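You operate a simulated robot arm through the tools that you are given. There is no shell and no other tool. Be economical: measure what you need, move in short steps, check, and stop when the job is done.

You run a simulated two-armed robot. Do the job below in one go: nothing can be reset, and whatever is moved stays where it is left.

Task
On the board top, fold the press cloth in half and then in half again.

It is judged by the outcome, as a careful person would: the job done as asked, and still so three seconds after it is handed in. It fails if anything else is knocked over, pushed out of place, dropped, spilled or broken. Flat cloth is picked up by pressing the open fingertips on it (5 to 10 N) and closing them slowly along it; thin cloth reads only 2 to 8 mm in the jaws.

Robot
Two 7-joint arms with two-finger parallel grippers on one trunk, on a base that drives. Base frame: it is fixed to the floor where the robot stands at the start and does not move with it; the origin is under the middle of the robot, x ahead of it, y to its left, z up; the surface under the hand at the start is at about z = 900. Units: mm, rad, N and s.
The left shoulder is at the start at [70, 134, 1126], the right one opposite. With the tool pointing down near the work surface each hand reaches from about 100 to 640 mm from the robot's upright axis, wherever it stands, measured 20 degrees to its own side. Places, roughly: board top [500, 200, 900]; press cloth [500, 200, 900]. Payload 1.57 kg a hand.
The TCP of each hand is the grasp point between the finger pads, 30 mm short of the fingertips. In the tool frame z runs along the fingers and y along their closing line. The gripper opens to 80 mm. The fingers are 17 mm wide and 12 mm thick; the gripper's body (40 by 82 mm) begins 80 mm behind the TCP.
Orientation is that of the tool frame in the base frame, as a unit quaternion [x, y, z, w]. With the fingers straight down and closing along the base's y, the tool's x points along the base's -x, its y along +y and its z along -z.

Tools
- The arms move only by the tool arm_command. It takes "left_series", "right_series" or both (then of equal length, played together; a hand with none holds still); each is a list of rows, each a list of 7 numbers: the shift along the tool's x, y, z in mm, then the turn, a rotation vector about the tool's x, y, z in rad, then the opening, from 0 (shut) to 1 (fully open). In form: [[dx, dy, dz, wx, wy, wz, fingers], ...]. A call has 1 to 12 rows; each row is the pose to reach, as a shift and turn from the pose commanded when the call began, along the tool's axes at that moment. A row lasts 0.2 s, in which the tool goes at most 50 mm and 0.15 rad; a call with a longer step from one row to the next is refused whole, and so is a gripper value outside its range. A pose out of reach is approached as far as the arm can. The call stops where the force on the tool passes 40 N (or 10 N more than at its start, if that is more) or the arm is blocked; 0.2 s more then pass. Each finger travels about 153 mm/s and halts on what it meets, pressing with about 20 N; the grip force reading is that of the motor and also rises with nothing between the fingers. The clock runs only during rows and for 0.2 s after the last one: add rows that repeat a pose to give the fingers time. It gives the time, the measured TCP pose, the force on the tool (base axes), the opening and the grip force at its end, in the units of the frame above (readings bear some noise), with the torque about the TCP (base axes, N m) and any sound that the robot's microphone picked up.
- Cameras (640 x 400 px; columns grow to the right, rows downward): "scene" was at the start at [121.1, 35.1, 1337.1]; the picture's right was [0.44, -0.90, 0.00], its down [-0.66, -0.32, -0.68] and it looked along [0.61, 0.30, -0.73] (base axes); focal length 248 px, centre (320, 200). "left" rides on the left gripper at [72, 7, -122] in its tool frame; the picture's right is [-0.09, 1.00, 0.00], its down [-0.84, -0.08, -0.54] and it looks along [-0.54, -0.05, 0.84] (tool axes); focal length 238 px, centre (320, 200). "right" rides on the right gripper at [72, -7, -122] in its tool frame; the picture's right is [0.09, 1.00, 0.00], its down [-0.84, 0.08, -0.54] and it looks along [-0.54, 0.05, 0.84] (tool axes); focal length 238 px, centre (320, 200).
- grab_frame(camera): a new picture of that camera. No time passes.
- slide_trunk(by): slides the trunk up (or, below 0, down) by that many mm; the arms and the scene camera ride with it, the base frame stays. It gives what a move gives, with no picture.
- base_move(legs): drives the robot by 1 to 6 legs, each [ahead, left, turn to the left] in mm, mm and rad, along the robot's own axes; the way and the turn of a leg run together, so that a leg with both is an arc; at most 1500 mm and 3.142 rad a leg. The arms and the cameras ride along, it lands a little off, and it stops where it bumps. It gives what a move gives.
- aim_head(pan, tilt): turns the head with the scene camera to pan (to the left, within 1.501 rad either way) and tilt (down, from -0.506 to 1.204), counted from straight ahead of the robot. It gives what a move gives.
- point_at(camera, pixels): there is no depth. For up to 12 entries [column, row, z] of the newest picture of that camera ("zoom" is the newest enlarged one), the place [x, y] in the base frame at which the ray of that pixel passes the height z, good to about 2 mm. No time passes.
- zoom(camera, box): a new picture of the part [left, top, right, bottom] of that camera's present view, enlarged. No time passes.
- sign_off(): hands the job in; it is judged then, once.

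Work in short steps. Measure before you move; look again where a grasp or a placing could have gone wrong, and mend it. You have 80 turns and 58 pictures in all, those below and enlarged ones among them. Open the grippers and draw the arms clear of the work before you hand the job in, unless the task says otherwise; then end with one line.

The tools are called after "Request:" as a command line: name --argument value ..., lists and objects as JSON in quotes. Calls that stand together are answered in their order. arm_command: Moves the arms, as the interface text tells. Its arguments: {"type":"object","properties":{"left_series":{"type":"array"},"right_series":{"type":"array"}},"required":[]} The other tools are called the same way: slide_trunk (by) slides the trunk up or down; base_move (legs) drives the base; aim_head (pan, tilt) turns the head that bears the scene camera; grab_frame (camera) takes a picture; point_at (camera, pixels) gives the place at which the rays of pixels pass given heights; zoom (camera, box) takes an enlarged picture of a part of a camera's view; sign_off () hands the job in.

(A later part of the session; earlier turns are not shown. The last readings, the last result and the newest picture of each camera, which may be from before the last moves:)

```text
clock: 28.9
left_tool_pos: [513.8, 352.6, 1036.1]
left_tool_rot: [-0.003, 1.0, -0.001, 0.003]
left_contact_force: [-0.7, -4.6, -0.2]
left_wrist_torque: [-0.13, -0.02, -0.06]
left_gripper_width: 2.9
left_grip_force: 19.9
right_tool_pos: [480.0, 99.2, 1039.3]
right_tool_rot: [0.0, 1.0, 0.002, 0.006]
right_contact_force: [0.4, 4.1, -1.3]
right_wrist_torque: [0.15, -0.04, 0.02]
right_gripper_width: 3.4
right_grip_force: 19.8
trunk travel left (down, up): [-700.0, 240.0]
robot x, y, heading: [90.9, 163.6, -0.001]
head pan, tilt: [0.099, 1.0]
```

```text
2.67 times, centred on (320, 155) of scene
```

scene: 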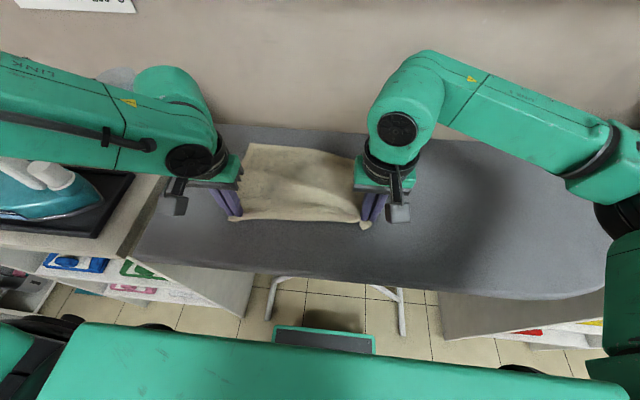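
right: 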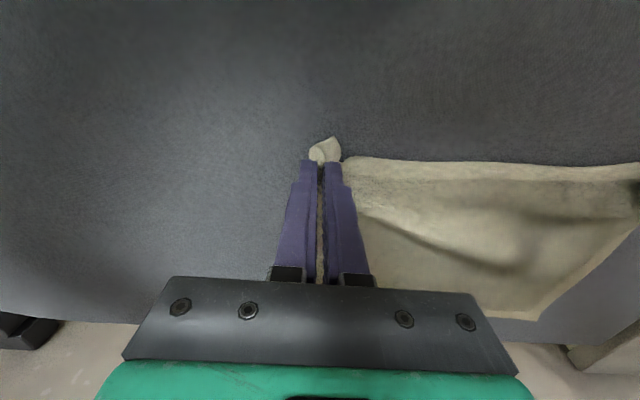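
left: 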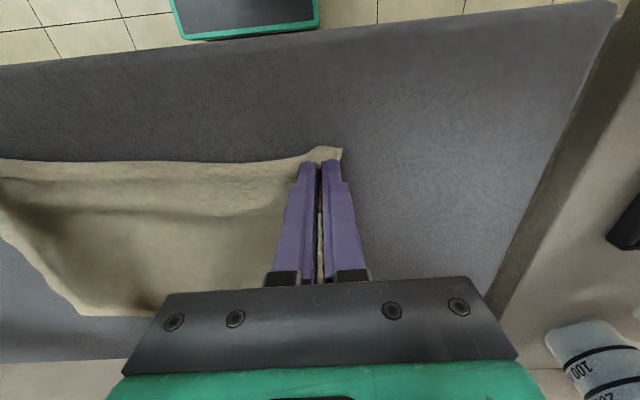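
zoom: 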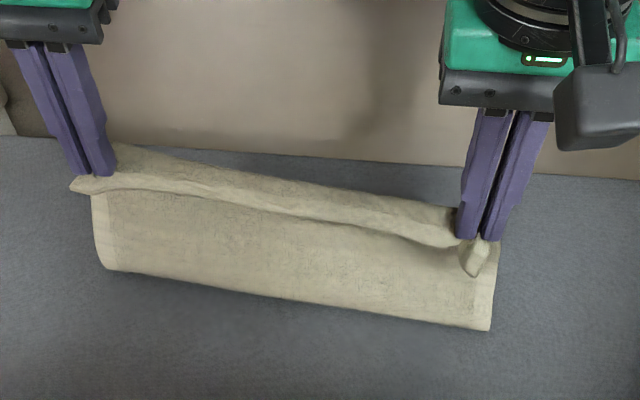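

Fold line is clean and straight. Now I'll bring both edges forward and down to the far edge.

Request:
arm_command --left_series '[[-15, 0, 12, 0, 0, 0, 0], [-28, 0, 28, 0, 0, 0, 0], [-38, 0, 48, 0, 0, 0, 0], [-46, 0, 68, 0, 0, 0, 0], [-50, 0, 84, 0, 0, 0, 0], [-52, 0, 95, 0, 0, 0, 0], [-52, 0, 95, 0, 0, 0, 0]]' --right_series '[[-13, 0, 12, 0, 0, 0, 0], [-24, 0, 28, 0, 0, 0, 0], [-33, 0, 48, 0, 0, 0, 0], [-40, 0, 68, 0, 0, 0, 0], [-43, 0, 84, 0, 0, 0, 0], [-45, 0, 96, 0, 0, 0, 0], [-45, 0, 96, 0, 0, 0, 0]]'

Request:
zoom --camera "scene" --box '[200, 80, 440, 230]'

Request:
grab_frame --camera "left"

```text
clock: 30.5
left_tool_pos: [570.7, 351.6, 939.4]
left_tool_rot: [-0.002, 1.0, -0.001, 0.003]
left_contact_force: [-1.6, -4.2, 7.9]
left_wrist_torque: [-0.14, 0.07, -0.09]
left_gripper_width: 2.7
left_grip_force: 19.8
right_tool_pos: [531.0, 98.7, 942.4]
right_tool_rot: [0.0, 1.0, 0.001, 0.005]
right_contact_force: [2.4, 4.6, 3.6]
right_wrist_torque: [0.15, -0.03, 0.05]
right_gripper_width: 3.3
right_grip_force: 20.1
trunk travel left (down, up): [-700.0, 240.0]
robot x, y, heading: [91.4, 160.0, 0.003]
head pan, tilt: [0.099, 1.0]
```

```text
2.67 times, centred on (320, 155) of scene
```

zoom: 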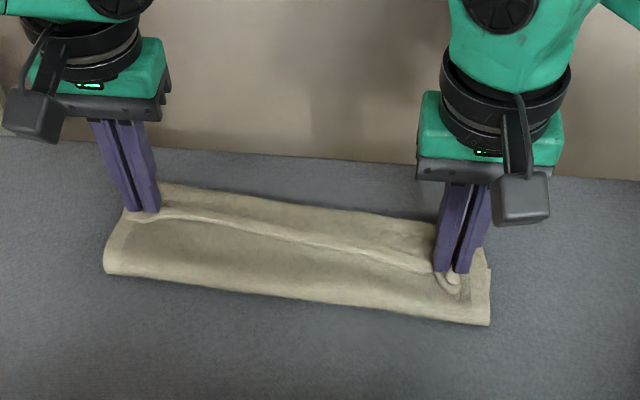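

```text
26 pictures are left
```

left: 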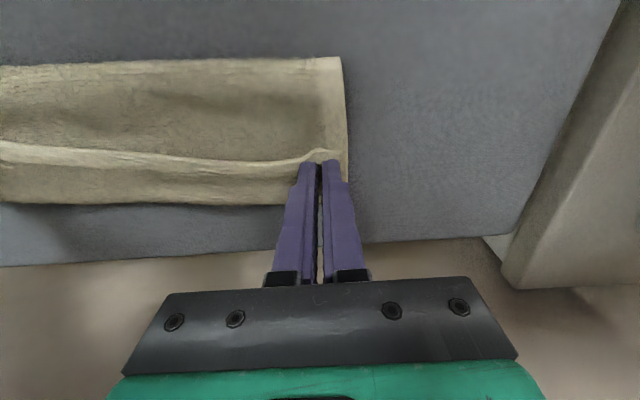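

The flap's hem sits a little short of the bottom far edge. I'll measure the far edge, the hem and the crease.

Request:
point_at --camera "zoom" --pixels '[[168, 185, 902], [430, 220, 902], [170, 215, 910], [420, 268, 910], [105, 270, 905], [488, 322, 905]]'

Request:
point_at --camera "left" --pixels '[[280, 205, 902], [20, 203, 902], [280, 162, 910], [20, 150, 910], [338, 58, 905], [5, 66, 905]]'

```text
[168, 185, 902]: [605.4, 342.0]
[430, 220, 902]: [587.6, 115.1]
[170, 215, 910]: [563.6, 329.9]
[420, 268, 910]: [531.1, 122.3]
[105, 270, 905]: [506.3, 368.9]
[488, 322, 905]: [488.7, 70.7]
```

```text
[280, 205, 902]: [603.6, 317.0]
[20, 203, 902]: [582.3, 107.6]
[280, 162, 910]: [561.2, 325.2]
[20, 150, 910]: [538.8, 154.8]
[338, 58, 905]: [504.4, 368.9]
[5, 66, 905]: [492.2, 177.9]
```

The bottom layer slid forward a little (far edge x≈604 left, 585 right). I'll advance the hem about 20–30 mm slightly lifted, set it down, and open the fingers to spread it.

Request:
arm_command --left_series '[[0, 0, -8, 0, 0, 0, 0], [-10, 0, -10, 0, 0, 0, 0], [-20, 0, -8, 0, 0, 0, 0], [-22, 0, -2, 0, 0, 0, 0], [-22, 0, 0, 0, 0, 0, 0.1], [-22, 0, 0, 0, 0, 0, 0.2], [-22, 0, 0, 0, 0, 0, 0.3], [-22, 0, 0, 0, 0, 0, 0.3], [-22, 0, -20, 0, 0, 0, 0.3], [-22, 0, -50, 0, 0, 0, 0.3], [-22, 0, -80, 0, 0, 0, 0.3]]' --right_series '[[0, 0, -8, 0, 0, 0, 0], [-15, 0, -10, 0, 0, 0, 0], [-29, 0, -8, 0, 0, 0, 0], [-32, 0, -2, 0, 0, 0, 0], [-32, 0, 0, 0, 0, 0, 0.1], [-32, 0, 0, 0, 0, 0, 0.2], [-32, 0, 0, 0, 0, 0, 0.3], [-32, 0, 0, 0, 0, 0, 0.3], [-32, 0, -20, 0, 0, 0, 0.3], [-32, 0, -50, 0, 0, 0, 0.3], [-32, 0, -80, 0, 0, 0, 0.3]]'

Request:
zoom --camera "scene" --box '[200, 80, 440, 230]'

```text
clock: 32.9
left_tool_pos: [591.8, 351.0, 1018.1]
left_tool_rot: [-0.002, 1.0, -0.001, 0.002]
left_contact_force: [-0.2, 0.8, -0.2]
left_wrist_torque: [0.05, -0.02, 0.0]
left_gripper_width: 24.0
left_grip_force: 0.1
right_tool_pos: [558.5, 98.6, 1019.9]
right_tool_rot: [-0.001, 1.0, -0.001, 0.0]
right_contact_force: [0.2, -0.3, -0.8]
right_wrist_torque: [-0.04, 0.02, -0.03]
right_gripper_width: 24.3
right_grip_force: 0.2
trunk travel left (down, up): [-700.0, 240.0]
robot x, y, heading: [90.5, 160.5, 0.003]
head pan, tilt: [0.099, 1.0]
```

```text
2.67 times, centred on (320, 155) of scene
```

zoom: 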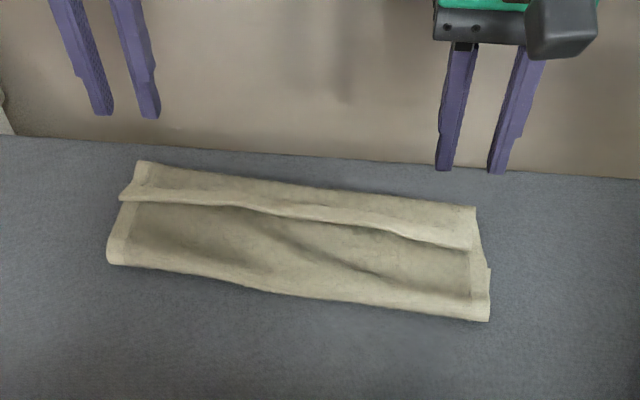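

Released cleanly. The hem seems curled back a little; I'll zoom in to see whether it lies over the far edge.

Request:
zoom --camera "scene" --box '[235, 130, 395, 210]'

Request:
grab_frame --camera "right"

```text
4.00 times, centred on (315, 170) of scene
```

zoom: 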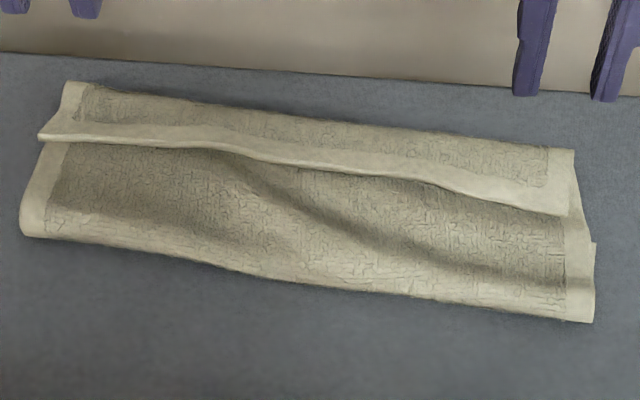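

```text
23 pictures are left
```

right: 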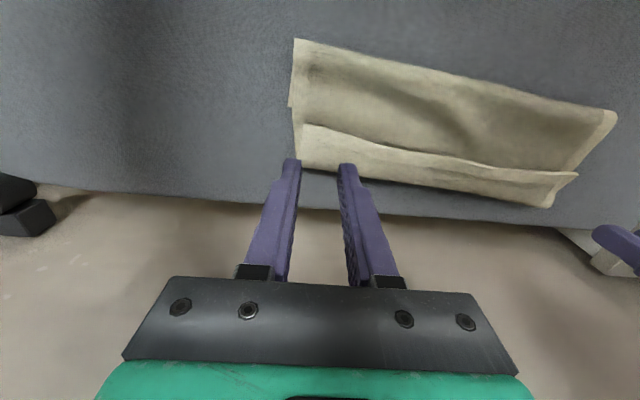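

The flap's edge is folded back on itself: hem edge runs from zoom (40,138) to (567,215). I'll measure it to re-grip just the hem and flip it forward.

Request:
point_at --camera "zoom" --pixels '[[40, 138, 908], [200, 148, 908], [400, 178, 908], [565, 215, 908], [70, 83, 905], [575, 150, 905], [595, 240, 902], [22, 232, 905], [590, 320, 905]]'

Request:
point_at --camera "right" --pixels '[[305, 125, 908], [577, 173, 908], [300, 165, 905], [550, 207, 905], [290, 105, 902], [295, 40, 905], [615, 112, 905]]'

```text
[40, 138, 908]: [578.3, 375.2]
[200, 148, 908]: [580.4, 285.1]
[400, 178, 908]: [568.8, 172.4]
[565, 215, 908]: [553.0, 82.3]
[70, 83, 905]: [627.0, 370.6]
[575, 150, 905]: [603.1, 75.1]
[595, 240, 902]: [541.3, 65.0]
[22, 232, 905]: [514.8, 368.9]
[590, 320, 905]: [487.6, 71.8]
```

```text
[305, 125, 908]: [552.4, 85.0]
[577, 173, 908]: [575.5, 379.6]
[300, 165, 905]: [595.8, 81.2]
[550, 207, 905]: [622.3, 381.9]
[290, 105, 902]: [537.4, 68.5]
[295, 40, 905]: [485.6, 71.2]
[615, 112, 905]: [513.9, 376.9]
```

Crease is about 45 mm too far forward: the flap has excess that folded back at the hem. I'll re-grip just the hem edge (left (582,350), right (557,110)), bring it back, and lay it again with a lower arc.

Request:
arm_command --left_series '[[5, 0, 30, 0, 0, 0, 0.3], [10, 0, 60, 0, 0, 0, 0.3], [10, 0, 72, 0, 0, 0, 0.3], [10, 0, 76, 0, 0, 0, 0.3]]' --right_series '[[1, 6, 30, 0, 0, 0, 0.3], [2, 11, 60, 0, 0, 0, 0.3], [2, 11, 74, 0, 0, 0, 0.3], [2, 11, 78, 0, 0, 0, 0.3]]'

Request:
grab_frame --camera "right"

```text
clock: 33.9
left_tool_pos: [583.9, 350.9, 943.6]
left_tool_rot: [-0.002, 1.0, -0.002, 0.002]
left_contact_force: [0.0, 0.0, 0.8]
left_wrist_torque: [0.01, -0.03, -0.02]
left_gripper_width: 24.0
left_grip_force: 0.0
right_tool_pos: [558.6, 111.3, 946.2]
right_tool_rot: [-0.001, 1.0, 0.002, 0.003]
right_contact_force: [-0.6, 0.4, 0.5]
right_wrist_torque: [-0.03, 0.01, -0.02]
right_gripper_width: 23.8
right_grip_force: 0.1
trunk travel left (down, up): [-700.0, 240.0]
robot x, y, heading: [90.7, 162.0, -0.002]
head pan, tilt: [0.099, 1.0]
```

```text
22 pictures are left
```

right: 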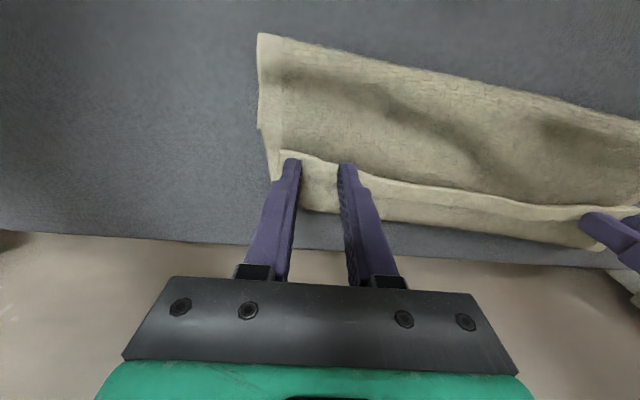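

The fingertips straddle the hem line just at its edge. I'll press down gently and read the force.

Request:
arm_command --left_series '[[0, 0, 3, 0, 0, 0, 0.3], [0, 0, 6, 0, 0, 0, 0.3], [0, 0, 6, 0, 0, 0, 0.3]]' --right_series '[[0, 0, 3, 0, 0, 0, 0.3], [0, 0, 7, 0, 0, 0, 0.3], [0, 0, 7, 0, 0, 0, 0.3]]'

```text
clock: 34.7
left_tool_pos: [583.8, 350.3, 936.7]
left_tool_rot: [-0.002, 1.0, -0.001, 0.003]
left_contact_force: [1.2, 0.8, 4.8]
left_wrist_torque: [-0.04, -0.02, -0.01]
left_gripper_width: 23.8
left_grip_force: 0.0
right_tool_pos: [559.5, 111.0, 938.6]
right_tool_rot: [0.0, 1.0, 0.002, 0.003]
right_contact_force: [0.4, 0.1, 0.4]
right_wrist_torque: [-0.02, -0.03, 0.0]
right_gripper_width: 23.7
right_grip_force: 0.1
trunk travel left (down, up): [-700.0, 240.0]
robot x, y, heading: [93.5, 164.4, 0.003]
head pan, tilt: [0.099, 1.0]
```

Left feels 5 N, right not yet in contact. I'll lower the right about 3 mm more and close both slowly.

Request:
arm_command --left_series '[[0, 0, 0, 0, 0, 0, 0.3], [0, 0, 0, 0, 0, 0, 0.3], [0, 0, 0, 0, 0, 0, 0.26], [0, 0, 0, 0, 0, 0, 0.22], [0, 0, 0, 0, 0, 0, 0.18], [0, 0, 0, 0, 0, 0, 0.14], [0, 0, 0, 0, 0, 0, 0.1], [0, 0, 0, 0, 0, 0, 0.06], [0, 0, 0, 0, 0, 0, 0.03], [0, 0, 0, 0, 0, 0, 0], [0, 0, 0, 0, 0, 0, 0]]' --right_series '[[0, 0, 2, 0, 0, 0, 0.3], [0, 0, 3, 0, 0, 0, 0.3], [0, 0, 3, 0, 0, 0, 0.26], [0, 0, 3, 0, 0, 0, 0.22], [0, 0, 3, 0, 0, 0, 0.18], [0, 0, 3, 0, 0, 0, 0.14], [0, 0, 3, 0, 0, 0, 0.1], [0, 0, 3, 0, 0, 0, 0.06], [0, 0, 3, 0, 0, 0, 0.03], [0, 0, 3, 0, 0, 0, 0], [0, 0, 3, 0, 0, 0, 0]]'

```text
clock: 37.1
left_tool_pos: [582.3, 350.8, 937.5]
left_tool_rot: [-0.001, 1.0, -0.002, 0.002]
left_contact_force: [-0.8, -4.0, 3.3]
left_wrist_torque: [-0.15, 0.01, -0.02]
left_gripper_width: 3.8
left_grip_force: 20.1
right_tool_pos: [558.4, 110.9, 936.6]
right_tool_rot: [0.0, 1.0, 0.001, 0.004]
right_contact_force: [0.7, 2.5, 2.8]
right_wrist_torque: [0.05, 0.01, 0.01]
right_gripper_width: 3.2
right_grip_force: 20.5
trunk travel left (down, up): [-700.0, 240.0]
robot x, y, heading: [90.0, 160.8, 0.004]
head pan, tilt: [0.099, 1.0]
```

Both hold the hem (3.8 and 3.2 mm). I'll lift slightly and draw the hem back toward the robot to unroll the slack and move the crease.

Request:
arm_command --left_series '[[0, 0, -20, 0, 0, 0, 0], [0, 0, -45, 0, 0, 0, 0], [12, 0, -65, 0, 0, 0, 0], [30, 0, -75, 0, 0, 0, 0], [52, 0, -75, 0, 0, 0, 0], [75, 0, -70, 0, 0, 0, 0], [98, 0, -60, 0, 0, 0, 0], [118, 0, -48, 0, 0, 0, 0], [122, 0, -45, 0, 0, 0, 0]]' --right_series '[[0, 0, -20, 0, 0, 0, 0], [0, 0, -45, 0, 0, 0, 0], [12, 0, -65, 0, 0, 0, 0], [30, 0, -75, 0, 0, 0, 0], [52, 0, -75, 0, 0, 0, 0], [75, 0, -70, 0, 0, 0, 0], [98, 0, -60, 0, 0, 0, 0], [118, 0, -48, 0, 0, 0, 0], [122, 0, -45, 0, 0, 0, 0]]'

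Request:
zoom --camera "scene" --box '[200, 90, 440, 240]'

```text
clock: 39.1
left_tool_pos: [460.0, 352.0, 983.1]
left_tool_rot: [-0.002, 1.0, -0.002, 0.003]
left_contact_force: [-0.8, -2.2, -0.3]
left_wrist_torque: [-0.1, 0.0, -0.03]
left_gripper_width: 3.6
left_grip_force: 20.0
right_tool_pos: [437.6, 109.6, 979.6]
right_tool_rot: [0.001, 1.0, 0.002, 0.003]
right_contact_force: [0.8, 3.3, 0.3]
right_wrist_torque: [0.1, -0.02, 0.05]
right_gripper_width: 3.4
right_grip_force: 20.2
trunk travel left (down, up): [-700.0, 240.0]
robot x, y, heading: [95.3, 162.7, -0.001]
head pan, tilt: [0.099, 1.0]
```

```text
2.67 times, centred on (320, 165) of scene
```

zoom: 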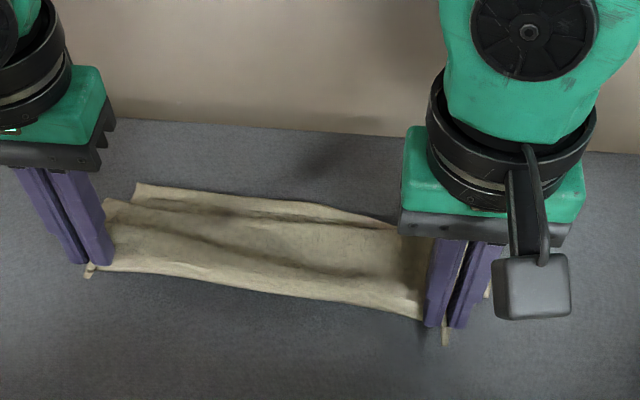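

Far edge of the bottom layer is now visible from (135,185) to (370,222). I'll measure it and the near boundary.

Request:
point_at --camera "zoom" --pixels '[[135, 185, 902], [250, 200, 902], [370, 222, 902], [105, 205, 902], [260, 288, 945]]'

Request:
grab_frame --camera "left"

```text
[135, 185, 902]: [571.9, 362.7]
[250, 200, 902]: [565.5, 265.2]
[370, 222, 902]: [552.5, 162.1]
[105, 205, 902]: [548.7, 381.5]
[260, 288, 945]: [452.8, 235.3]
```

```text
20 pictures are left
```

left: 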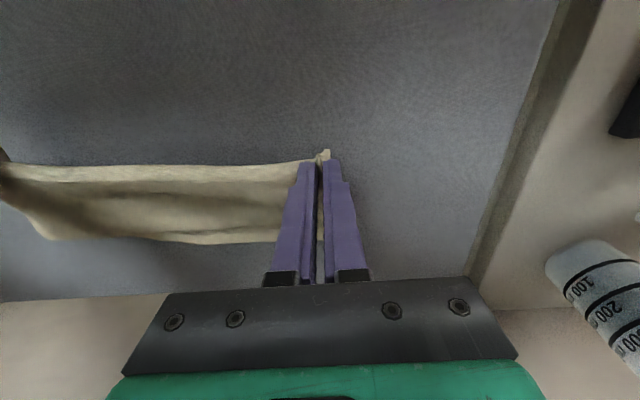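

The cloth underneath is still bunched, so I'll unroll it fully: drive back 85 mm holding the hem, then lower it and look.

Request:
base_move --legs '[[-85, 0, 0]]'

Request:
arm_command --left_series '[[0, 0, 15, 0, 0, 0, 0], [0, 0, 30, 0, 0, 0, 0], [0, 0, 40, 0, 0, 0, 0]]' --right_series '[[0, 0, 15, 0, 0, 0, 0], [0, 0, 30, 0, 0, 0, 0], [0, 0, 38, 0, 0, 0, 0]]'

Request:
zoom --camera "scene" --box '[200, 90, 440, 240]'

```text
clock: 40.2
left_tool_pos: [374.2, 350.2, 982.9]
left_tool_rot: [-0.002, 1.0, -0.001, 0.001]
left_contact_force: [-1.0, -3.0, 0.7]
left_wrist_torque: [-0.08, 0.06, -0.02]
left_gripper_width: 4.0
left_grip_force: 19.9
right_tool_pos: [351.2, 110.7, 979.2]
right_tool_rot: [0.001, 1.0, 0.002, 0.003]
right_contact_force: [-0.3, 3.2, 0.9]
right_wrist_torque: [0.11, 0.01, 0.04]
right_gripper_width: 3.5
right_grip_force: 20.1
trunk travel left (down, up): [-700.0, 240.0]
robot x, y, heading: [6.7, 163.5, 0.003]
head pan, tilt: [0.099, 1.0]
```

```text
clock: 41.0
left_tool_pos: [374.9, 350.0, 942.6]
left_tool_rot: [-0.002, 1.0, 0.0, 0.002]
left_contact_force: [-0.2, -3.3, 0.5]
left_wrist_torque: [-0.1, 0.04, -0.01]
left_gripper_width: 3.5
left_grip_force: 20.0
right_tool_pos: [352.1, 110.1, 941.9]
right_tool_rot: [0.0, 1.0, 0.002, 0.004]
right_contact_force: [0.1, 2.9, 0.2]
right_wrist_torque: [0.07, 0.03, 0.04]
right_gripper_width: 3.5
right_grip_force: 20.3
trunk travel left (down, up): [-700.0, 240.0]
robot x, y, heading: [4.4, 159.2, 0.005]
head pan, tilt: [0.099, 1.0]
```

```text
2.67 times, centred on (320, 165) of scene
```

zoom: 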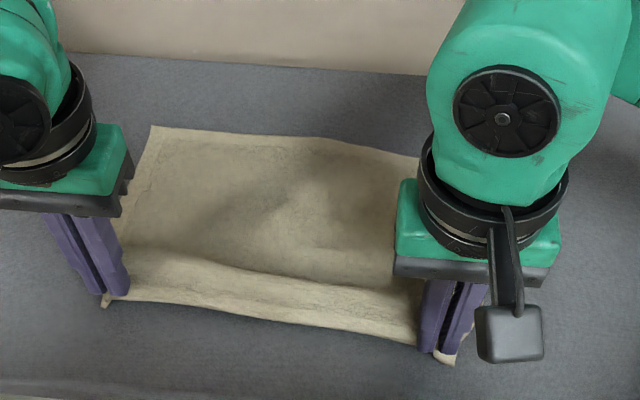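

Flat again. I'll measure the far edge from (152,126) to (415,155).

Request:
point_at --camera "zoom" --pixels '[[152, 126, 902], [300, 138, 902], [415, 155, 902], [105, 305, 905], [270, 320, 905], [440, 358, 905]]'

```text
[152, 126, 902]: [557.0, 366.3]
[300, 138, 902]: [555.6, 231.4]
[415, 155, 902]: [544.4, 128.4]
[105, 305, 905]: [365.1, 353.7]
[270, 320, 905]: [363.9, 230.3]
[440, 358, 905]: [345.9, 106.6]
```

Far edge is at x≈557 (left) to ≈535 (right). I'll fold again with a lower arc: arms first, then the base 60 mm forward.

Request:
arm_command --left_series '[[0, 0, -15, 0, 0, 0, 0], [-5, 0, -35, 0, 0, 0, 0], [-18, 0, -52, 0, 0, 0, 0], [-36, 0, -64, 0, 0, 0, 0], [-56, 0, -70, 0, 0, 0, 0], [-76, 0, -72, 0, 0, 0, 0]]' --right_series '[[0, 0, -15, 0, 0, 0, 0], [-5, 0, -35, 0, 0, 0, 0], [-18, 0, -52, 0, 0, 0, 0], [-36, 0, -64, 0, 0, 0, 0], [-56, 0, -70, 0, 0, 0, 0], [-76, 0, -72, 0, 0, 0, 0]]'

Request:
base_move --legs '[[60, 0, 0]]'

Request:
zoom --camera "scene" --box '[200, 90, 440, 240]'

```text
clock: 42.4
left_tool_pos: [452.1, 351.4, 1016.5]
left_tool_rot: [-0.002, 1.0, -0.002, 0.002]
left_contact_force: [0.4, -3.7, -0.5]
left_wrist_torque: [-0.1, 0.05, -0.01]
left_gripper_width: 3.8
left_grip_force: 19.9
right_tool_pos: [429.8, 111.7, 1013.7]
right_tool_rot: [0.0, 1.0, 0.002, 0.003]
right_contact_force: [0.8, 4.5, -0.1]
right_wrist_torque: [0.08, 0.02, 0.07]
right_gripper_width: 3.5
right_grip_force: 20.0
trunk travel left (down, up): [-700.0, 240.0]
robot x, y, heading: [3.9, 161.8, 0.001]
head pan, tilt: [0.099, 1.0]
```

```text
clock: 43.3
left_tool_pos: [508.8, 352.1, 1017.2]
left_tool_rot: [-0.002, 1.0, -0.001, 0.003]
left_contact_force: [-0.7, -3.2, 0.2]
left_wrist_torque: [-0.11, 0.03, -0.07]
left_gripper_width: 3.8
left_grip_force: 20.1
right_tool_pos: [485.6, 111.5, 1015.5]
right_tool_rot: [-0.001, 1.0, 0.002, 0.005]
right_contact_force: [0.0, 4.3, -0.3]
right_wrist_torque: [0.09, -0.04, 0.03]
right_gripper_width: 3.8
right_grip_force: 20.2
trunk travel left (down, up): [-700.0, 240.0]
robot x, y, heading: [67.7, 160.0, 0.006]
head pan, tilt: [0.099, 1.0]
```

```text
2.67 times, centred on (320, 165) of scene
```

zoom: 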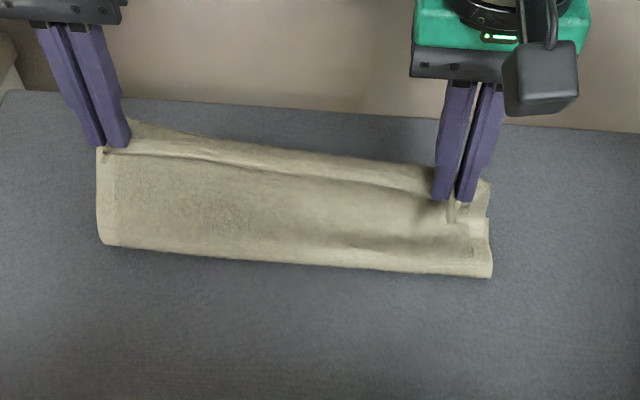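

The fold looks good. I'll measure the crease ends and the visible far edge.

Request:
point_at --camera "zoom" --pixels '[[105, 243, 902], [490, 277, 902], [140, 123, 902], [488, 182, 902], [300, 145, 902]]'

```text
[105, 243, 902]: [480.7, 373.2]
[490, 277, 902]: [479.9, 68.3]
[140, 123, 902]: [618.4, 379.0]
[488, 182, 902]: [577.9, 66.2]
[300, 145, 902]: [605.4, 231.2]
```

I'll lower while advancing, most of the way, then check the far edge with the hand cameras.

Request:
arm_command --left_series '[[-8, 0, 15, 0, 0, 0, 0], [-18, 0, 32, 0, 0, 0, 0], [-32, 0, 46, 0, 0, 0, 0], [-46, 0, 56, 0, 0, 0, 0], [-56, 0, 62, 0, 0, 0, 0]]' --right_series '[[-8, 0, 15, 0, 0, 0, 0], [-18, 0, 32, 0, 0, 0, 0], [-32, 0, 46, 0, 0, 0, 0], [-46, 0, 56, 0, 0, 0, 0], [-56, 0, 62, 0, 0, 0, 0]]'

Request:
zoom --camera "scene" --box '[200, 90, 440, 240]'

```text
clock: 44.5
left_tool_pos: [566.6, 353.3, 953.3]
left_tool_rot: [-0.002, 1.0, -0.001, 0.002]
left_contact_force: [-0.8, -4.7, -0.1]
left_wrist_torque: [-0.14, 0.04, -0.03]
left_gripper_width: 3.6
left_grip_force: 20.2
right_tool_pos: [545.8, 111.1, 952.8]
right_tool_rot: [-0.001, 1.0, 0.002, 0.002]
right_contact_force: [1.3, 4.3, -0.3]
right_wrist_torque: [0.15, 0.02, 0.08]
right_gripper_width: 3.4
right_grip_force: 20.3
trunk travel left (down, up): [-700.0, 240.0]
robot x, y, heading: [67.8, 161.5, 0.007]
head pan, tilt: [0.099, 1.0]
```

```text
2.67 times, centred on (320, 165) of scene
```

zoom: 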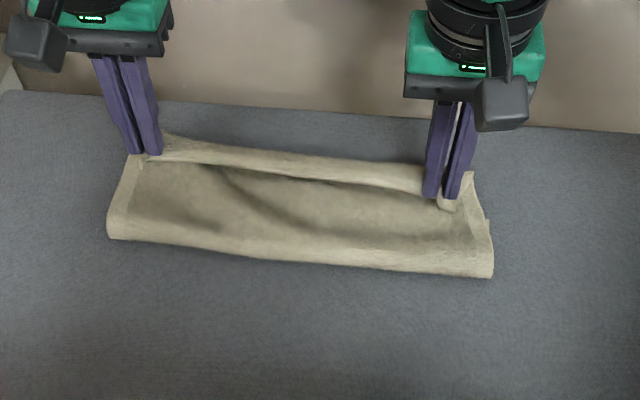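

Request:
point_at --camera "zoom" --pixels '[[112, 237, 902], [490, 275, 902], [170, 137, 905], [300, 153, 905], [473, 172, 905], [485, 218, 902], [180, 160, 920]]'

Request:
grab_frame --camera "left"

```text
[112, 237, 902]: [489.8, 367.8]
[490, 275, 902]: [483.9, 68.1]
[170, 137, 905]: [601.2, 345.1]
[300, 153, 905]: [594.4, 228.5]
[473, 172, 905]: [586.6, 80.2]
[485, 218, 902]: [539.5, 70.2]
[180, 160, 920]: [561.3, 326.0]
```

```text
16 pictures are left
```

left: 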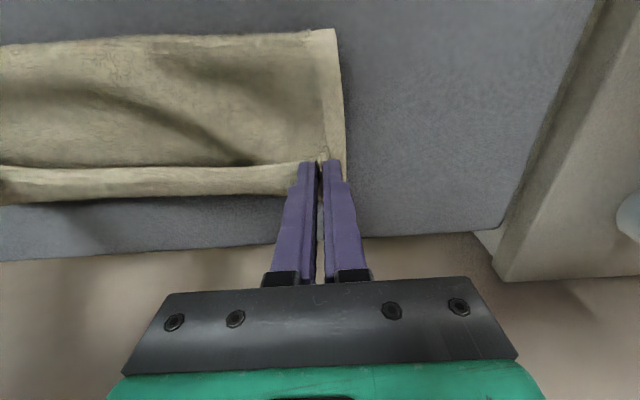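

The bottom's far edge hasn't moved (≈550); the vertical pinch makes the flap bulge past the hem. Turning the hands so the fingers point back should turn the hem over, so I'll draw the hands back 27 mm, drive the base forward 27 mm for reach, and then tilt gradually.

Request:
arm_command --left_series '[[14, 0, 0, 0, 0, 0, 0], [27, 0, 0, 0, 0, 0, 0]]' --right_series '[[14, 0, 0, 0, 0, 0, 0], [27, 0, 0, 0, 0, 0, 0]]'

Request:
base_move --legs '[[27, 0, 0]]'

Request:
arm_command --left_series '[[0, 0, -5, 0, 0.08, 0, 0], [0, 0, -5, 0, 0.16, 0, 0], [0, 0, -5, 0, 0.24, 0, 0], [0, 0, -5, 0, 0.32, 0, 0]]' --right_series '[[0, 0, -5, 0, 0.08, 0, 0], [0, 0, -5, 0, 0.16, 0, 0], [0, 0, -5, 0, 0.24, 0, 0], [0, 0, -5, 0, 0.32, 0, 0]]'

```text
clock: 45.1
left_tool_pos: [536.7, 353.8, 955.5]
left_tool_rot: [-0.001, 1.0, -0.001, 0.002]
left_contact_force: [-0.5, -5.4, 0.0]
left_wrist_torque: [-0.12, 0.0, 0.03]
left_gripper_width: 3.9
left_grip_force: 20.2
right_tool_pos: [516.6, 112.5, 953.9]
right_tool_rot: [-0.001, 1.0, 0.001, 0.004]
right_contact_force: [1.1, 4.3, -0.2]
right_wrist_torque: [0.11, 0.0, 0.06]
right_gripper_width: 3.6
right_grip_force: 20.2
trunk travel left (down, up): [-700.0, 240.0]
robot x, y, heading: [66.9, 163.9, 0.004]
head pan, tilt: [0.099, 1.0]
```

```text
clock: 46.0
left_tool_pos: [561.3, 353.9, 957.1]
left_tool_rot: [-0.002, 1.0, -0.001, 0.005]
left_contact_force: [-0.5, -5.2, -0.5]
left_wrist_torque: [-0.12, -0.02, -0.03]
left_gripper_width: 3.8
left_grip_force: 19.9
right_tool_pos: [541.2, 112.1, 954.7]
right_tool_rot: [-0.001, 1.0, 0.002, 0.006]
right_contact_force: [0.2, 4.3, 0.5]
right_wrist_torque: [0.15, -0.01, 0.07]
right_gripper_width: 3.4
right_grip_force: 20.5
trunk travel left (down, up): [-700.0, 240.0]
robot x, y, heading: [90.1, 161.2, 0.003]
head pan, tilt: [0.099, 1.0]
```

```text
clock: 47.0
left_tool_pos: [564.7, 355.1, 959.3]
left_tool_rot: [-0.001, 0.987, -0.001, -0.159]
left_contact_force: [-0.2, -5.2, 0.4]
left_wrist_torque: [-0.14, 0.01, -0.01]
left_gripper_width: 3.6
left_grip_force: 19.9
right_tool_pos: [544.1, 112.3, 957.3]
right_tool_rot: [-0.001, 0.988, 0.002, -0.157]
right_contact_force: [0.8, 4.0, -0.2]
right_wrist_torque: [0.18, 0.0, 0.04]
right_gripper_width: 3.4
right_grip_force: 19.8
trunk travel left (down, up): [-700.0, 240.0]
robot x, y, heading: [88.9, 159.0, -0.002]
head pan, tilt: [0.099, 1.0]
```

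Tilt of 0.32 rad was reached without trouble. I'll continue to about 0.75 rad, keeping the pinch point in place.

Request:
arm_command --left_series '[[-2, 0, 0, 0, 0.1, 0, 0], [-4, 0, 0, 0, 0.2, 0, 0], [-6, 0, 0, 0, 0.3, 0, 0], [-8, 0, 0, 0, 0.4, 0, 0]]' --right_series '[[-2, 0, 0, 0, 0.1, 0, 0], [-4, 0, 0, 0, 0.2, 0, 0], [-6, 0, 0, 0, 0.3, 0, 0], [-8, 0, 0, 0, 0.4, 0, 0]]'

Request:
zoom --camera "scene" --box '[200, 90, 440, 240]'

```text
clock: 48.0
left_tool_pos: [507.3, 384.3, 991.4]
left_tool_rot: [-0.004, 0.937, 0.0, -0.35]
left_contact_force: [-0.4, -0.4, 0.0]
left_wrist_torque: [0.04, 0.0, 0.0]
left_gripper_width: 3.3
left_grip_force: 20.3
left hand out of reach, approached as far as the arm can: row 1, 2, 3, 4
right_tool_pos: [535.9, 107.9, 954.4]
right_tool_rot: [0.0, 0.937, 0.002, -0.348]
right_contact_force: [-0.9, 0.7, -0.5]
right_wrist_torque: [-0.02, 0.02, -0.01]
right_gripper_width: 0.0
right_grip_force: 19.9
right hand out of reach, approached as far as the arm can: row 4
trunk travel left (down, up): [-700.0, 240.0]
robot x, y, heading: [94.2, 163.0, 0.006]
head pan, tilt: [0.099, 1.0]
```

```text
2.67 times, centred on (320, 165) of scene
```

zoom: 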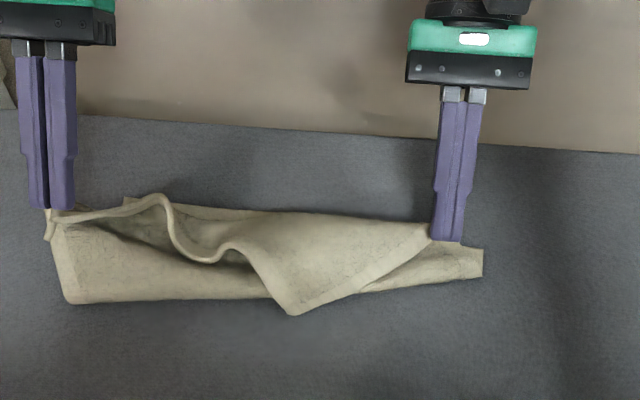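

The left arm hits its limit beyond 0.32 rad and the right lost its grip. I'll straighten both hands, bring the left corner back, and start the unfold again.

Request:
arm_command --left_series '[[6, -3, 12, 0, -0.12, 0, 0], [13, -7, 25, 0, -0.24, 0, 0], [19, -10, 37, 0, -0.36, 0, 0], [25, -13, 49, 0, -0.48, 0, 0], [31, -17, 62, 0, -0.6, 0, 0], [37, -20, 74, 0, -0.72, 0, 0]]' --right_series '[[17, 0, 2, 0, -0.12, 0, 0], [34, 0, 5, 0, -0.24, 0, 0], [51, 0, 7, 0, -0.36, 0, 0.3], [68, 0, 10, 0, -0.48, 0, 0.35], [85, 0, 12, 0, -0.6, 0, 0.35], [101, 0, 15, 0, -0.72, 0, 0.35]]'

Request:
base_move --legs '[[-70, 0, 0]]'

Request:
zoom --camera "scene" --box '[200, 90, 440, 240]'

```text
clock: 49.4
left_tool_pos: [431.2, 364.4, 960.7]
left_tool_rot: [-0.002, 1.0, -0.002, 0.004]
left_contact_force: [-0.6, 0.2, -1.0]
left_wrist_torque: [-0.02, 0.02, 0.01]
left_gripper_width: 3.1
left_grip_force: 19.9
right_tool_pos: [449.2, 109.6, 1009.3]
right_tool_rot: [-0.001, 1.0, 0.002, 0.006]
right_contact_force: [-0.1, 0.7, -0.2]
right_wrist_torque: [-0.02, -0.08, 0.0]
right_gripper_width: 28.0
right_grip_force: 0.0
trunk travel left (down, up): [-700.0, 240.0]
robot x, y, heading: [88.8, 163.3, 0.005]
head pan, tilt: [0.099, 1.0]
```

```text
clock: 50.4
left_tool_pos: [363.5, 363.1, 959.3]
left_tool_rot: [-0.002, 1.0, 0.0, 0.002]
left_contact_force: [0.1, 1.2, -0.1]
left_wrist_torque: [0.0, 0.01, 0.02]
left_gripper_width: 3.0
left_grip_force: 20.1
right_tool_pos: [380.9, 108.5, 1007.0]
right_tool_rot: [-0.001, 1.0, 0.001, 0.002]
right_contact_force: [-0.8, 0.4, 0.3]
right_wrist_torque: [0.01, 0.0, 0.0]
right_gripper_width: 27.9
right_grip_force: 0.0
trunk travel left (down, up): [-700.0, 240.0]
robot x, y, heading: [21.0, 159.1, 0.002]
head pan, tilt: [0.099, 1.0]
```

```text
2.67 times, centred on (320, 165) of scene
```

zoom: 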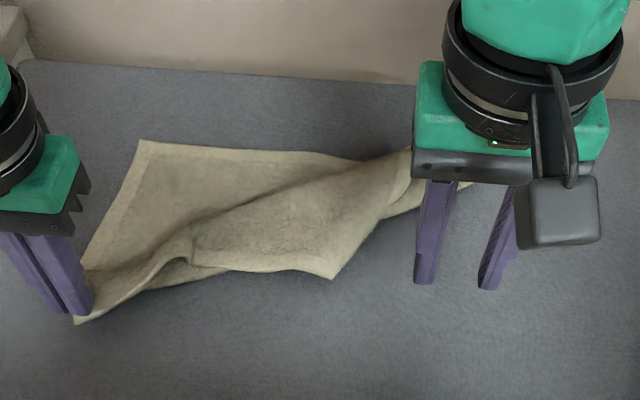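

The right near corner lies at zoom (332,278). I'll measure it and the other corners.

Request:
point_at --camera "zoom" --pixels '[[332, 278, 905], [280, 268, 905], [360, 240, 905], [138, 142, 902], [475, 187, 902], [385, 217, 902]]'

```text
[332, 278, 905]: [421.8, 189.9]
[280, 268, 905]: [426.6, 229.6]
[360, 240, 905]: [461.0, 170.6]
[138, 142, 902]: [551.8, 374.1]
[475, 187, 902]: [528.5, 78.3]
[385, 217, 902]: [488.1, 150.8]
```

I'll take that corner with the right hand at (436,203), opening 0.28, press and close slowly.

Request:
arm_command --right_series '[[-18, 31, 10, 0, 0, 0, 0.28], [-37, 62, 25, 0, 0, 0, 0.28], [-55, 94, 45, 0, 0, 0, 0.28], [-55, 94, 68, 0, 0, 0, 0.28], [-55, 94, 72, 0, 0, 0, 0.28], [-55, 94, 74, 0, 0, 0, 0.28]]'

Request:
arm_command --right_series '[[0, 0, 1, 0, 0, 0, 0.28], [0, 0, 1, 0, 0, 0, 0.24], [0, 0, 1, 0, 0, 0, 0.2], [0, 0, 1, 0, 0, 0, 0.16], [0, 0, 1, 0, 0, 0, 0.12], [0, 0, 1, 0, 0, 0, 0.08], [0, 0, 1, 0, 0, 0, 0.04], [0, 0, 1, 0, 0, 0, 0], [0, 0, 1, 0, 0, 0, 0]]'

```text
clock: 51.8
left_tool_pos: [361.6, 363.7, 959.7]
left_tool_rot: [-0.003, 1.0, -0.001, 0.002]
left_contact_force: [-0.1, -0.3, 0.3]
left_wrist_torque: [-0.02, 0.0, -0.01]
left_gripper_width: 3.2
left_grip_force: 19.9
right_tool_pos: [437.2, 201.1, 933.7]
right_tool_rot: [0.0, 1.0, 0.002, 0.005]
right_contact_force: [6.4, -0.3, 15.2]
right_wrist_torque: [-0.18, -0.23, 0.12]
right_gripper_width: 22.4
right_grip_force: 0.1
trunk travel left (down, up): [-700.0, 240.0]
robot x, y, heading: [20.6, 159.4, 0.003]
head pan, tilt: [0.099, 1.0]
```

```text
clock: 53.8
left_tool_pos: [360.0, 362.1, 962.2]
left_tool_rot: [-0.002, 1.0, 0.001, 0.003]
left_contact_force: [-0.9, 0.4, -0.3]
left_wrist_torque: [0.0, 0.0, 0.0]
left_gripper_width: 3.2
left_grip_force: 19.6
right_tool_pos: [433.7, 200.4, 934.7]
right_tool_rot: [-0.002, 1.0, 0.002, 0.004]
right_contact_force: [1.9, -6.7, 24.6]
right_wrist_torque: [-0.29, -0.12, 0.04]
right_gripper_width: 3.6
right_grip_force: 20.7
trunk travel left (down, up): [-700.0, 240.0]
robot x, y, heading: [22.3, 162.8, 0.001]
head pan, tilt: [0.099, 1.0]
```

Right holds 3.6 mm. I'll lift and spread it out to (350,108), lowering both hands at the end.

Request:
arm_command --left_series '[[0, 0, 0, 0, 0, 0, 0], [0, 0, 0, 0, 0, 0, 0], [0, 0, 0, 0, 0, 0, 0], [0, 0, 0, 0, 0, 0, 0], [0, 0, 0, 0, 0, 0, 0], [0, 0, 0, 0, 0, 0, 0], [0, 0, 8, 0, 0, 0, 0], [0, 0, 18, 0, 0, 0, 0]]' --right_series '[[0, 0, -25, 0, 0, 0, 0], [5, -8, -55, 0, 0, 0, 0], [20, -30, -70, 0, 0, 0, 0], [38, -55, -70, 0, 0, 0, 0], [56, -75, -65, 0, 0, 0, 0], [72, -90, -50, 0, 0, 0, 0], [80, -93, -30, 0, 0, 0, 0], [84, -94, -9, 0, 0, 0, 0]]'

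Request:
zoom --camera "scene" --box '[200, 90, 440, 240]'

```text
clock: 55.6
left_tool_pos: [364.2, 365.3, 942.3]
left_tool_rot: [-0.001, 1.0, 0.0, 0.002]
left_contact_force: [0.3, 0.5, 0.4]
left_wrist_torque: [0.03, 0.01, 0.0]
left_gripper_width: 2.3
left_grip_force: 19.8
right_tool_pos: [350.2, 108.4, 938.4]
right_tool_rot: [0.001, 1.0, 0.001, 0.003]
right_contact_force: [-0.5, 0.1, 0.2]
right_wrist_torque: [0.0, 0.02, -0.02]
right_gripper_width: 0.0
right_grip_force: 19.9
trunk travel left (down, up): [-700.0, 240.0]
robot x, y, heading: [19.9, 158.5, -0.003]
head pan, tilt: [0.099, 1.0]
```

```text
2.67 times, centred on (320, 165) of scene
```

zoom: 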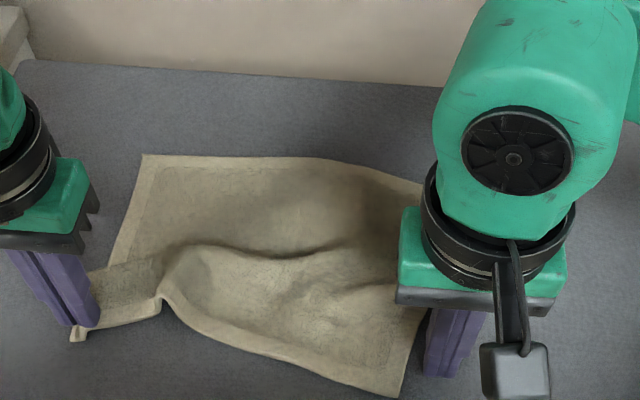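

Nearly spread; the right slipped out only at the end. I'll measure the corners: (75,338), (395,395), (143,155).

Request:
point_at --camera "zoom" --pixels '[[75, 338, 902], [395, 396, 902], [143, 155, 902], [424, 186, 902], [320, 158, 902], [162, 295, 915], [260, 345, 902]]'

```text
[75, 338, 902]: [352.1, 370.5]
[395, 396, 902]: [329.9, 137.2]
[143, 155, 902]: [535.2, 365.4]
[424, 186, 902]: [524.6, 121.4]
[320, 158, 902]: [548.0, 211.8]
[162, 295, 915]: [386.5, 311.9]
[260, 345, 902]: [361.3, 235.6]
```

I'll release the left, lift both hands and turn them 90° so they close along x. That grips the hem like a hand would, without bunching it.

Request:
arm_command --left_series '[[0, 0, 0, 0, 0, 0, 0.15], [0, 0, 0, 0, 0, 0, 0.3], [0, 0, -30, 0, 0, 0, 0.4], [0, 0, -70, 0, 0, 0.1, 0.4], [0, 0, -70, 0, 0, 0.24, 0.4], [0, 0, -70, 0, 0, 0.38, 0.4], [0, 0, -70, 0, 0, 0.52, 0.4], [0, 0, -70, 0, 0, 0.66, 0.4], [0, 0, -70, 0, 0, 0.8, 0.4]]' --right_series '[[0, 0, -10, 0, 0, 0, 0], [0, 0, -30, 0, 0, 0, 0], [0, 0, -50, 0, 0, 0, 0.4], [0, 0, -70, 0, 0, -0.1, 0.4], [0, 0, -70, 0, 0, -0.24, 0.4], [0, 0, -70, 0, 0, -0.38, 0.4], [0, 0, -70, 0, 0, -0.52, 0.4], [0, 0, -70, 0, 0, -0.66, 0.4], [0, 0, -70, 0, 0, -0.8, 0.4]]'

Request:
arm_command --left_series '[[0, 0, 0, 0, 0, 0.13, 0.4], [0, 0, 0, 0, 0, 0.26, 0.4], [0, 0, 0, 0, 0, 0.39, 0.4], [0, 0, 0, 0, 0, 0.52, 0.4], [0, 0, 0, 0, 0, 0.65, 0.4], [0, 0, 0, 0, 0, 0.77, 0.4]]' --right_series '[[0, 0, 0, 0, 0, -0.13, 0.4], [0, 0, 0, 0, 0, -0.26, 0.4], [0, 0, 0, 0, 0, -0.39, 0.4], [0, 0, 0, 0, 0, -0.52, 0.4], [0, 0, 0, 0, 0, -0.65, 0.4], [0, 0, 0, 0, 0, -0.77, 0.4]]'

Request:
zoom --camera "scene" --box '[190, 90, 446, 250]'

```text
clock: 57.6
left_tool_pos: [361.3, 363.5, 1012.1]
left_tool_rot: [0.388, 0.921, 0.0, 0.002]
left_contact_force: [-0.1, 0.4, -0.3]
left_wrist_torque: [-0.01, 0.04, 0.01]
left_gripper_width: 31.8
left_grip_force: 0.0
right_tool_pos: [350.1, 108.9, 1011.0]
right_tool_rot: [-0.39, 0.921, 0.0, 0.004]
right_contact_force: [-0.5, -0.1, 0.4]
right_wrist_torque: [-0.01, 0.02, -0.03]
right_gripper_width: 32.1
right_grip_force: 0.1
trunk travel left (down, up): [-700.0, 240.0]
robot x, y, heading: [21.9, 161.9, 0.003]
head pan, tilt: [0.099, 1.0]
```

```text
clock: 59.0
left_tool_pos: [362.1, 364.3, 1011.8]
left_tool_rot: [0.706, 0.708, 0.0, 0.003]
left_contact_force: [0.0, 0.5, 0.4]
left_wrist_torque: [0.01, -0.02, -0.02]
left_gripper_width: 31.9
left_grip_force: 0.0
right_tool_pos: [331.9, 126.3, 987.6]
right_tool_rot: [-0.611, 0.79, -0.038, 0.029]
right_contact_force: [-1.3, -0.2, -0.2]
right_wrist_torque: [0.01, 0.02, 0.0]
right_gripper_width: 31.9
right_grip_force: 0.1
right hand out of reach, approached as far as the arm can: row 4, 5, 6
trunk travel left (down, up): [-700.0, 240.0]
robot x, y, heading: [18.8, 162.4, 0.002]
head pan, tilt: [0.099, 1.0]
```

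```text
2.50 times, centred on (318, 170) of scene
```

zoom: 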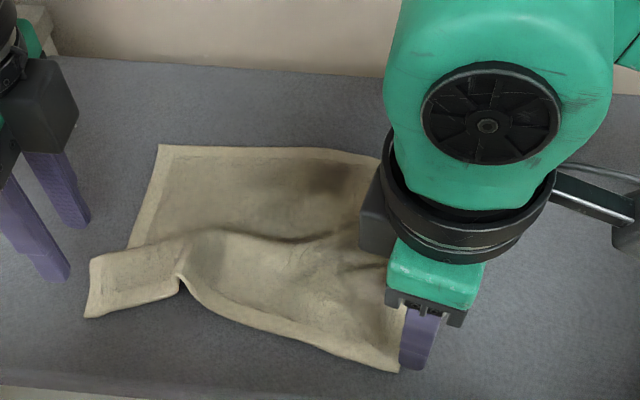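

The left is turned; the right ran out of room so close in. I'll measure the near edge, then drive back 70 mm for room and finish the right's turn.

Request:
point_at --camera "zoom" --pixels '[[85, 317, 902], [135, 308, 902], [178, 290, 905], [398, 371, 902], [340, 350, 902], [160, 145, 902], [93, 256, 908], [130, 247, 902]]'

Request:
base_move --legs '[[-70, 0, 0]]'

Request:
arm_command --right_series '[[-10, 0, -6, 0, 0, -0.08, 0.4], [-20, 0, -12, 0, 0, -0.16, 0.4], [-25, 0, -18, 0, 0, -0.2, 0.4]]'

```text
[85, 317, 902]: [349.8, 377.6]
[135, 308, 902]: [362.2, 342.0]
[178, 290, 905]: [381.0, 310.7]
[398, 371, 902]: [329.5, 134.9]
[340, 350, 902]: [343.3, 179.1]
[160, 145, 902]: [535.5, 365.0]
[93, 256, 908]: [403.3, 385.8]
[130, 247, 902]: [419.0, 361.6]
```

```text
clock: 60.0
left_tool_pos: [296.4, 364.7, 1010.6]
left_tool_rot: [0.707, 0.708, 0.001, 0.002]
left_contact_force: [0.4, 0.6, 0.1]
left_wrist_torque: [0.01, 0.0, -0.01]
left_gripper_width: 32.1
left_grip_force: 0.1
right_tool_pos: [266.5, 124.8, 986.6]
right_tool_rot: [-0.609, 0.792, -0.037, 0.026]
right_contact_force: [0.5, 0.7, -0.4]
right_wrist_torque: [0.0, 0.02, 0.04]
right_gripper_width: 32.1
right_grip_force: 0.0
trunk travel left (down, up): [-700.0, 240.0]
robot x, y, heading: [-44.1, 155.2, 0.0]
head pan, tilt: [0.099, 1.0]
```

```text
clock: 60.8
left_tool_pos: [291.4, 363.0, 1013.6]
left_tool_rot: [0.706, 0.709, 0.002, 0.003]
left_contact_force: [-0.6, 0.1, 1.0]
left_wrist_torque: [0.03, -0.06, -0.01]
left_gripper_width: 31.9
left_grip_force: 0.0
right_tool_pos: [223.8, 99.6, 1041.7]
right_tool_rot: [-0.659, 0.749, -0.062, 0.031]
right_contact_force: [-0.5, -0.4, 0.4]
right_wrist_torque: [0.06, -0.01, 0.0]
right_gripper_width: 31.9
right_grip_force: 0.0
right hand out of reach, approached as far as the arm can: row 1, 2, 3
trunk travel left (down, up): [-700.0, 240.0]
robot x, y, heading: [-47.2, 164.0, -0.002]
head pan, tilt: [0.099, 1.0]
```

I moved the right the wrong way; it sits at (224,100,1042) and slightly tilted. I'll bring it forward to about (344,150,1000), straightening it as it comes.

Request:
arm_command --right_series '[[-17, -27, 14, 0, 0, 0, 0.4], [-33, -53, 27, -0.03, -0.01, -0.03, 0.4], [-50, -80, 40, -0.07, -0.02, -0.06, 0.4], [-67, -106, 54, -0.1, -0.03, -0.1, 0.4], [-67, -106, 54, -0.134, -0.035, -0.127, 0.4]]' --left_series '[[0, -15, 0, 0, 0, 0, 0.4], [0, -30, 0, 0, 0, 0, 0.4], [0, -45, 0, 0, 0, 0, 0.4], [10, -60, 0, 0, 0, 0, 0.4], [10, -70, 0, 0, 0, 0, 0.4]]'

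```text
clock: 62.0
left_tool_pos: [249.1, 372.6, 1029.3]
left_tool_rot: [0.706, 0.708, 0.001, 0.002]
left_contact_force: [0.1, -0.3, -0.2]
left_wrist_torque: [0.05, -0.02, 0.03]
left_gripper_width: 32.1
left_grip_force: 0.1
left hand out of reach, approached as far as the arm can: row 3, 4, 5
right_tool_pos: [206.2, 159.4, 1067.4]
right_tool_rot: [-0.701, 0.713, -0.003, -0.001]
right_contact_force: [-0.9, -0.2, -0.3]
right_wrist_torque: [-0.01, 0.0, 0.01]
right_gripper_width: 32.2
right_grip_force: 0.0
right hand out of reach, approached as far as the arm can: row 1, 2, 3, 4, 5
trunk travel left (down, up): [-700.0, 240.0]
robot x, y, heading: [-49.6, 162.2, -0.001]
head pan, tilt: [0.099, 1.0]
```

The right wrist lacks lateral room at this turn (mirror of the left's working pose is further out). I'll drive left 50 mm, then bring both hands forward over the near edge.

Request:
base_move --legs '[[0, 50, 0]]'

Request:
arm_command --left_series '[[-15, 25, 5, 0, 0, 0, 0.4], [-30, 50, 10, 0, 0, 0, 0.4], [-45, 75, 15, 0, 0, 0, 0.4], [-60, 100, 20, 0, 0, 0, 0.4], [-60, 123, 25, 0, 0, 0, 0.4]]' --right_series '[[35, -15, 10, 0, 0, 0, 0.4], [59, -40, 25, 0, 0, 0, 0.4], [59, -75, 40, 0, 0, 0, 0.4], [59, -108, 52, 0, 0, 0, 0.4], [59, -138, 62, 0, 0, 0, 0.4]]'

```text
clock: 62.9
left_tool_pos: [252.5, 420.0, 1028.5]
left_tool_rot: [0.706, 0.708, 0.002, 0.001]
left_contact_force: [0.9, 0.2, -0.1]
left_wrist_torque: [0.03, 0.01, 0.0]
left_gripper_width: 32.1
left_grip_force: 0.0
right_tool_pos: [208.8, 207.0, 1065.3]
right_tool_rot: [-0.701, 0.714, -0.001, 0.0]
right_contact_force: [-0.2, 0.8, -0.1]
right_wrist_torque: [0.0, -0.02, 0.03]
right_gripper_width: 32.1
right_grip_force: 0.0
trunk travel left (down, up): [-700.0, 240.0]
robot x, y, heading: [-46.7, 214.1, 0.003]
head pan, tilt: [0.099, 1.0]
```

```text
clock: 64.1
left_tool_pos: [375.7, 363.0, 1003.9]
left_tool_rot: [0.707, 0.707, 0.001, 0.002]
left_contact_force: [0.9, -0.1, -0.5]
left_wrist_torque: [-0.01, 0.0, 0.04]
left_gripper_width: 32.0
left_grip_force: 0.0
right_tool_pos: [200.2, 175.8, 1033.7]
right_tool_rot: [-0.699, 0.715, -0.004, -0.003]
right_contact_force: [1.3, 0.1, 0.6]
right_wrist_torque: [-0.01, 0.02, 0.0]
right_gripper_width: 31.9
right_grip_force: 0.0
right hand out of reach, approached as far as the arm can: row 1, 2, 3, 4, 5
trunk travel left (down, up): [-700.0, 240.0]
robot x, y, heading: [-45.7, 215.0, 0.004]
head pan, tilt: [0.099, 1.0]
```

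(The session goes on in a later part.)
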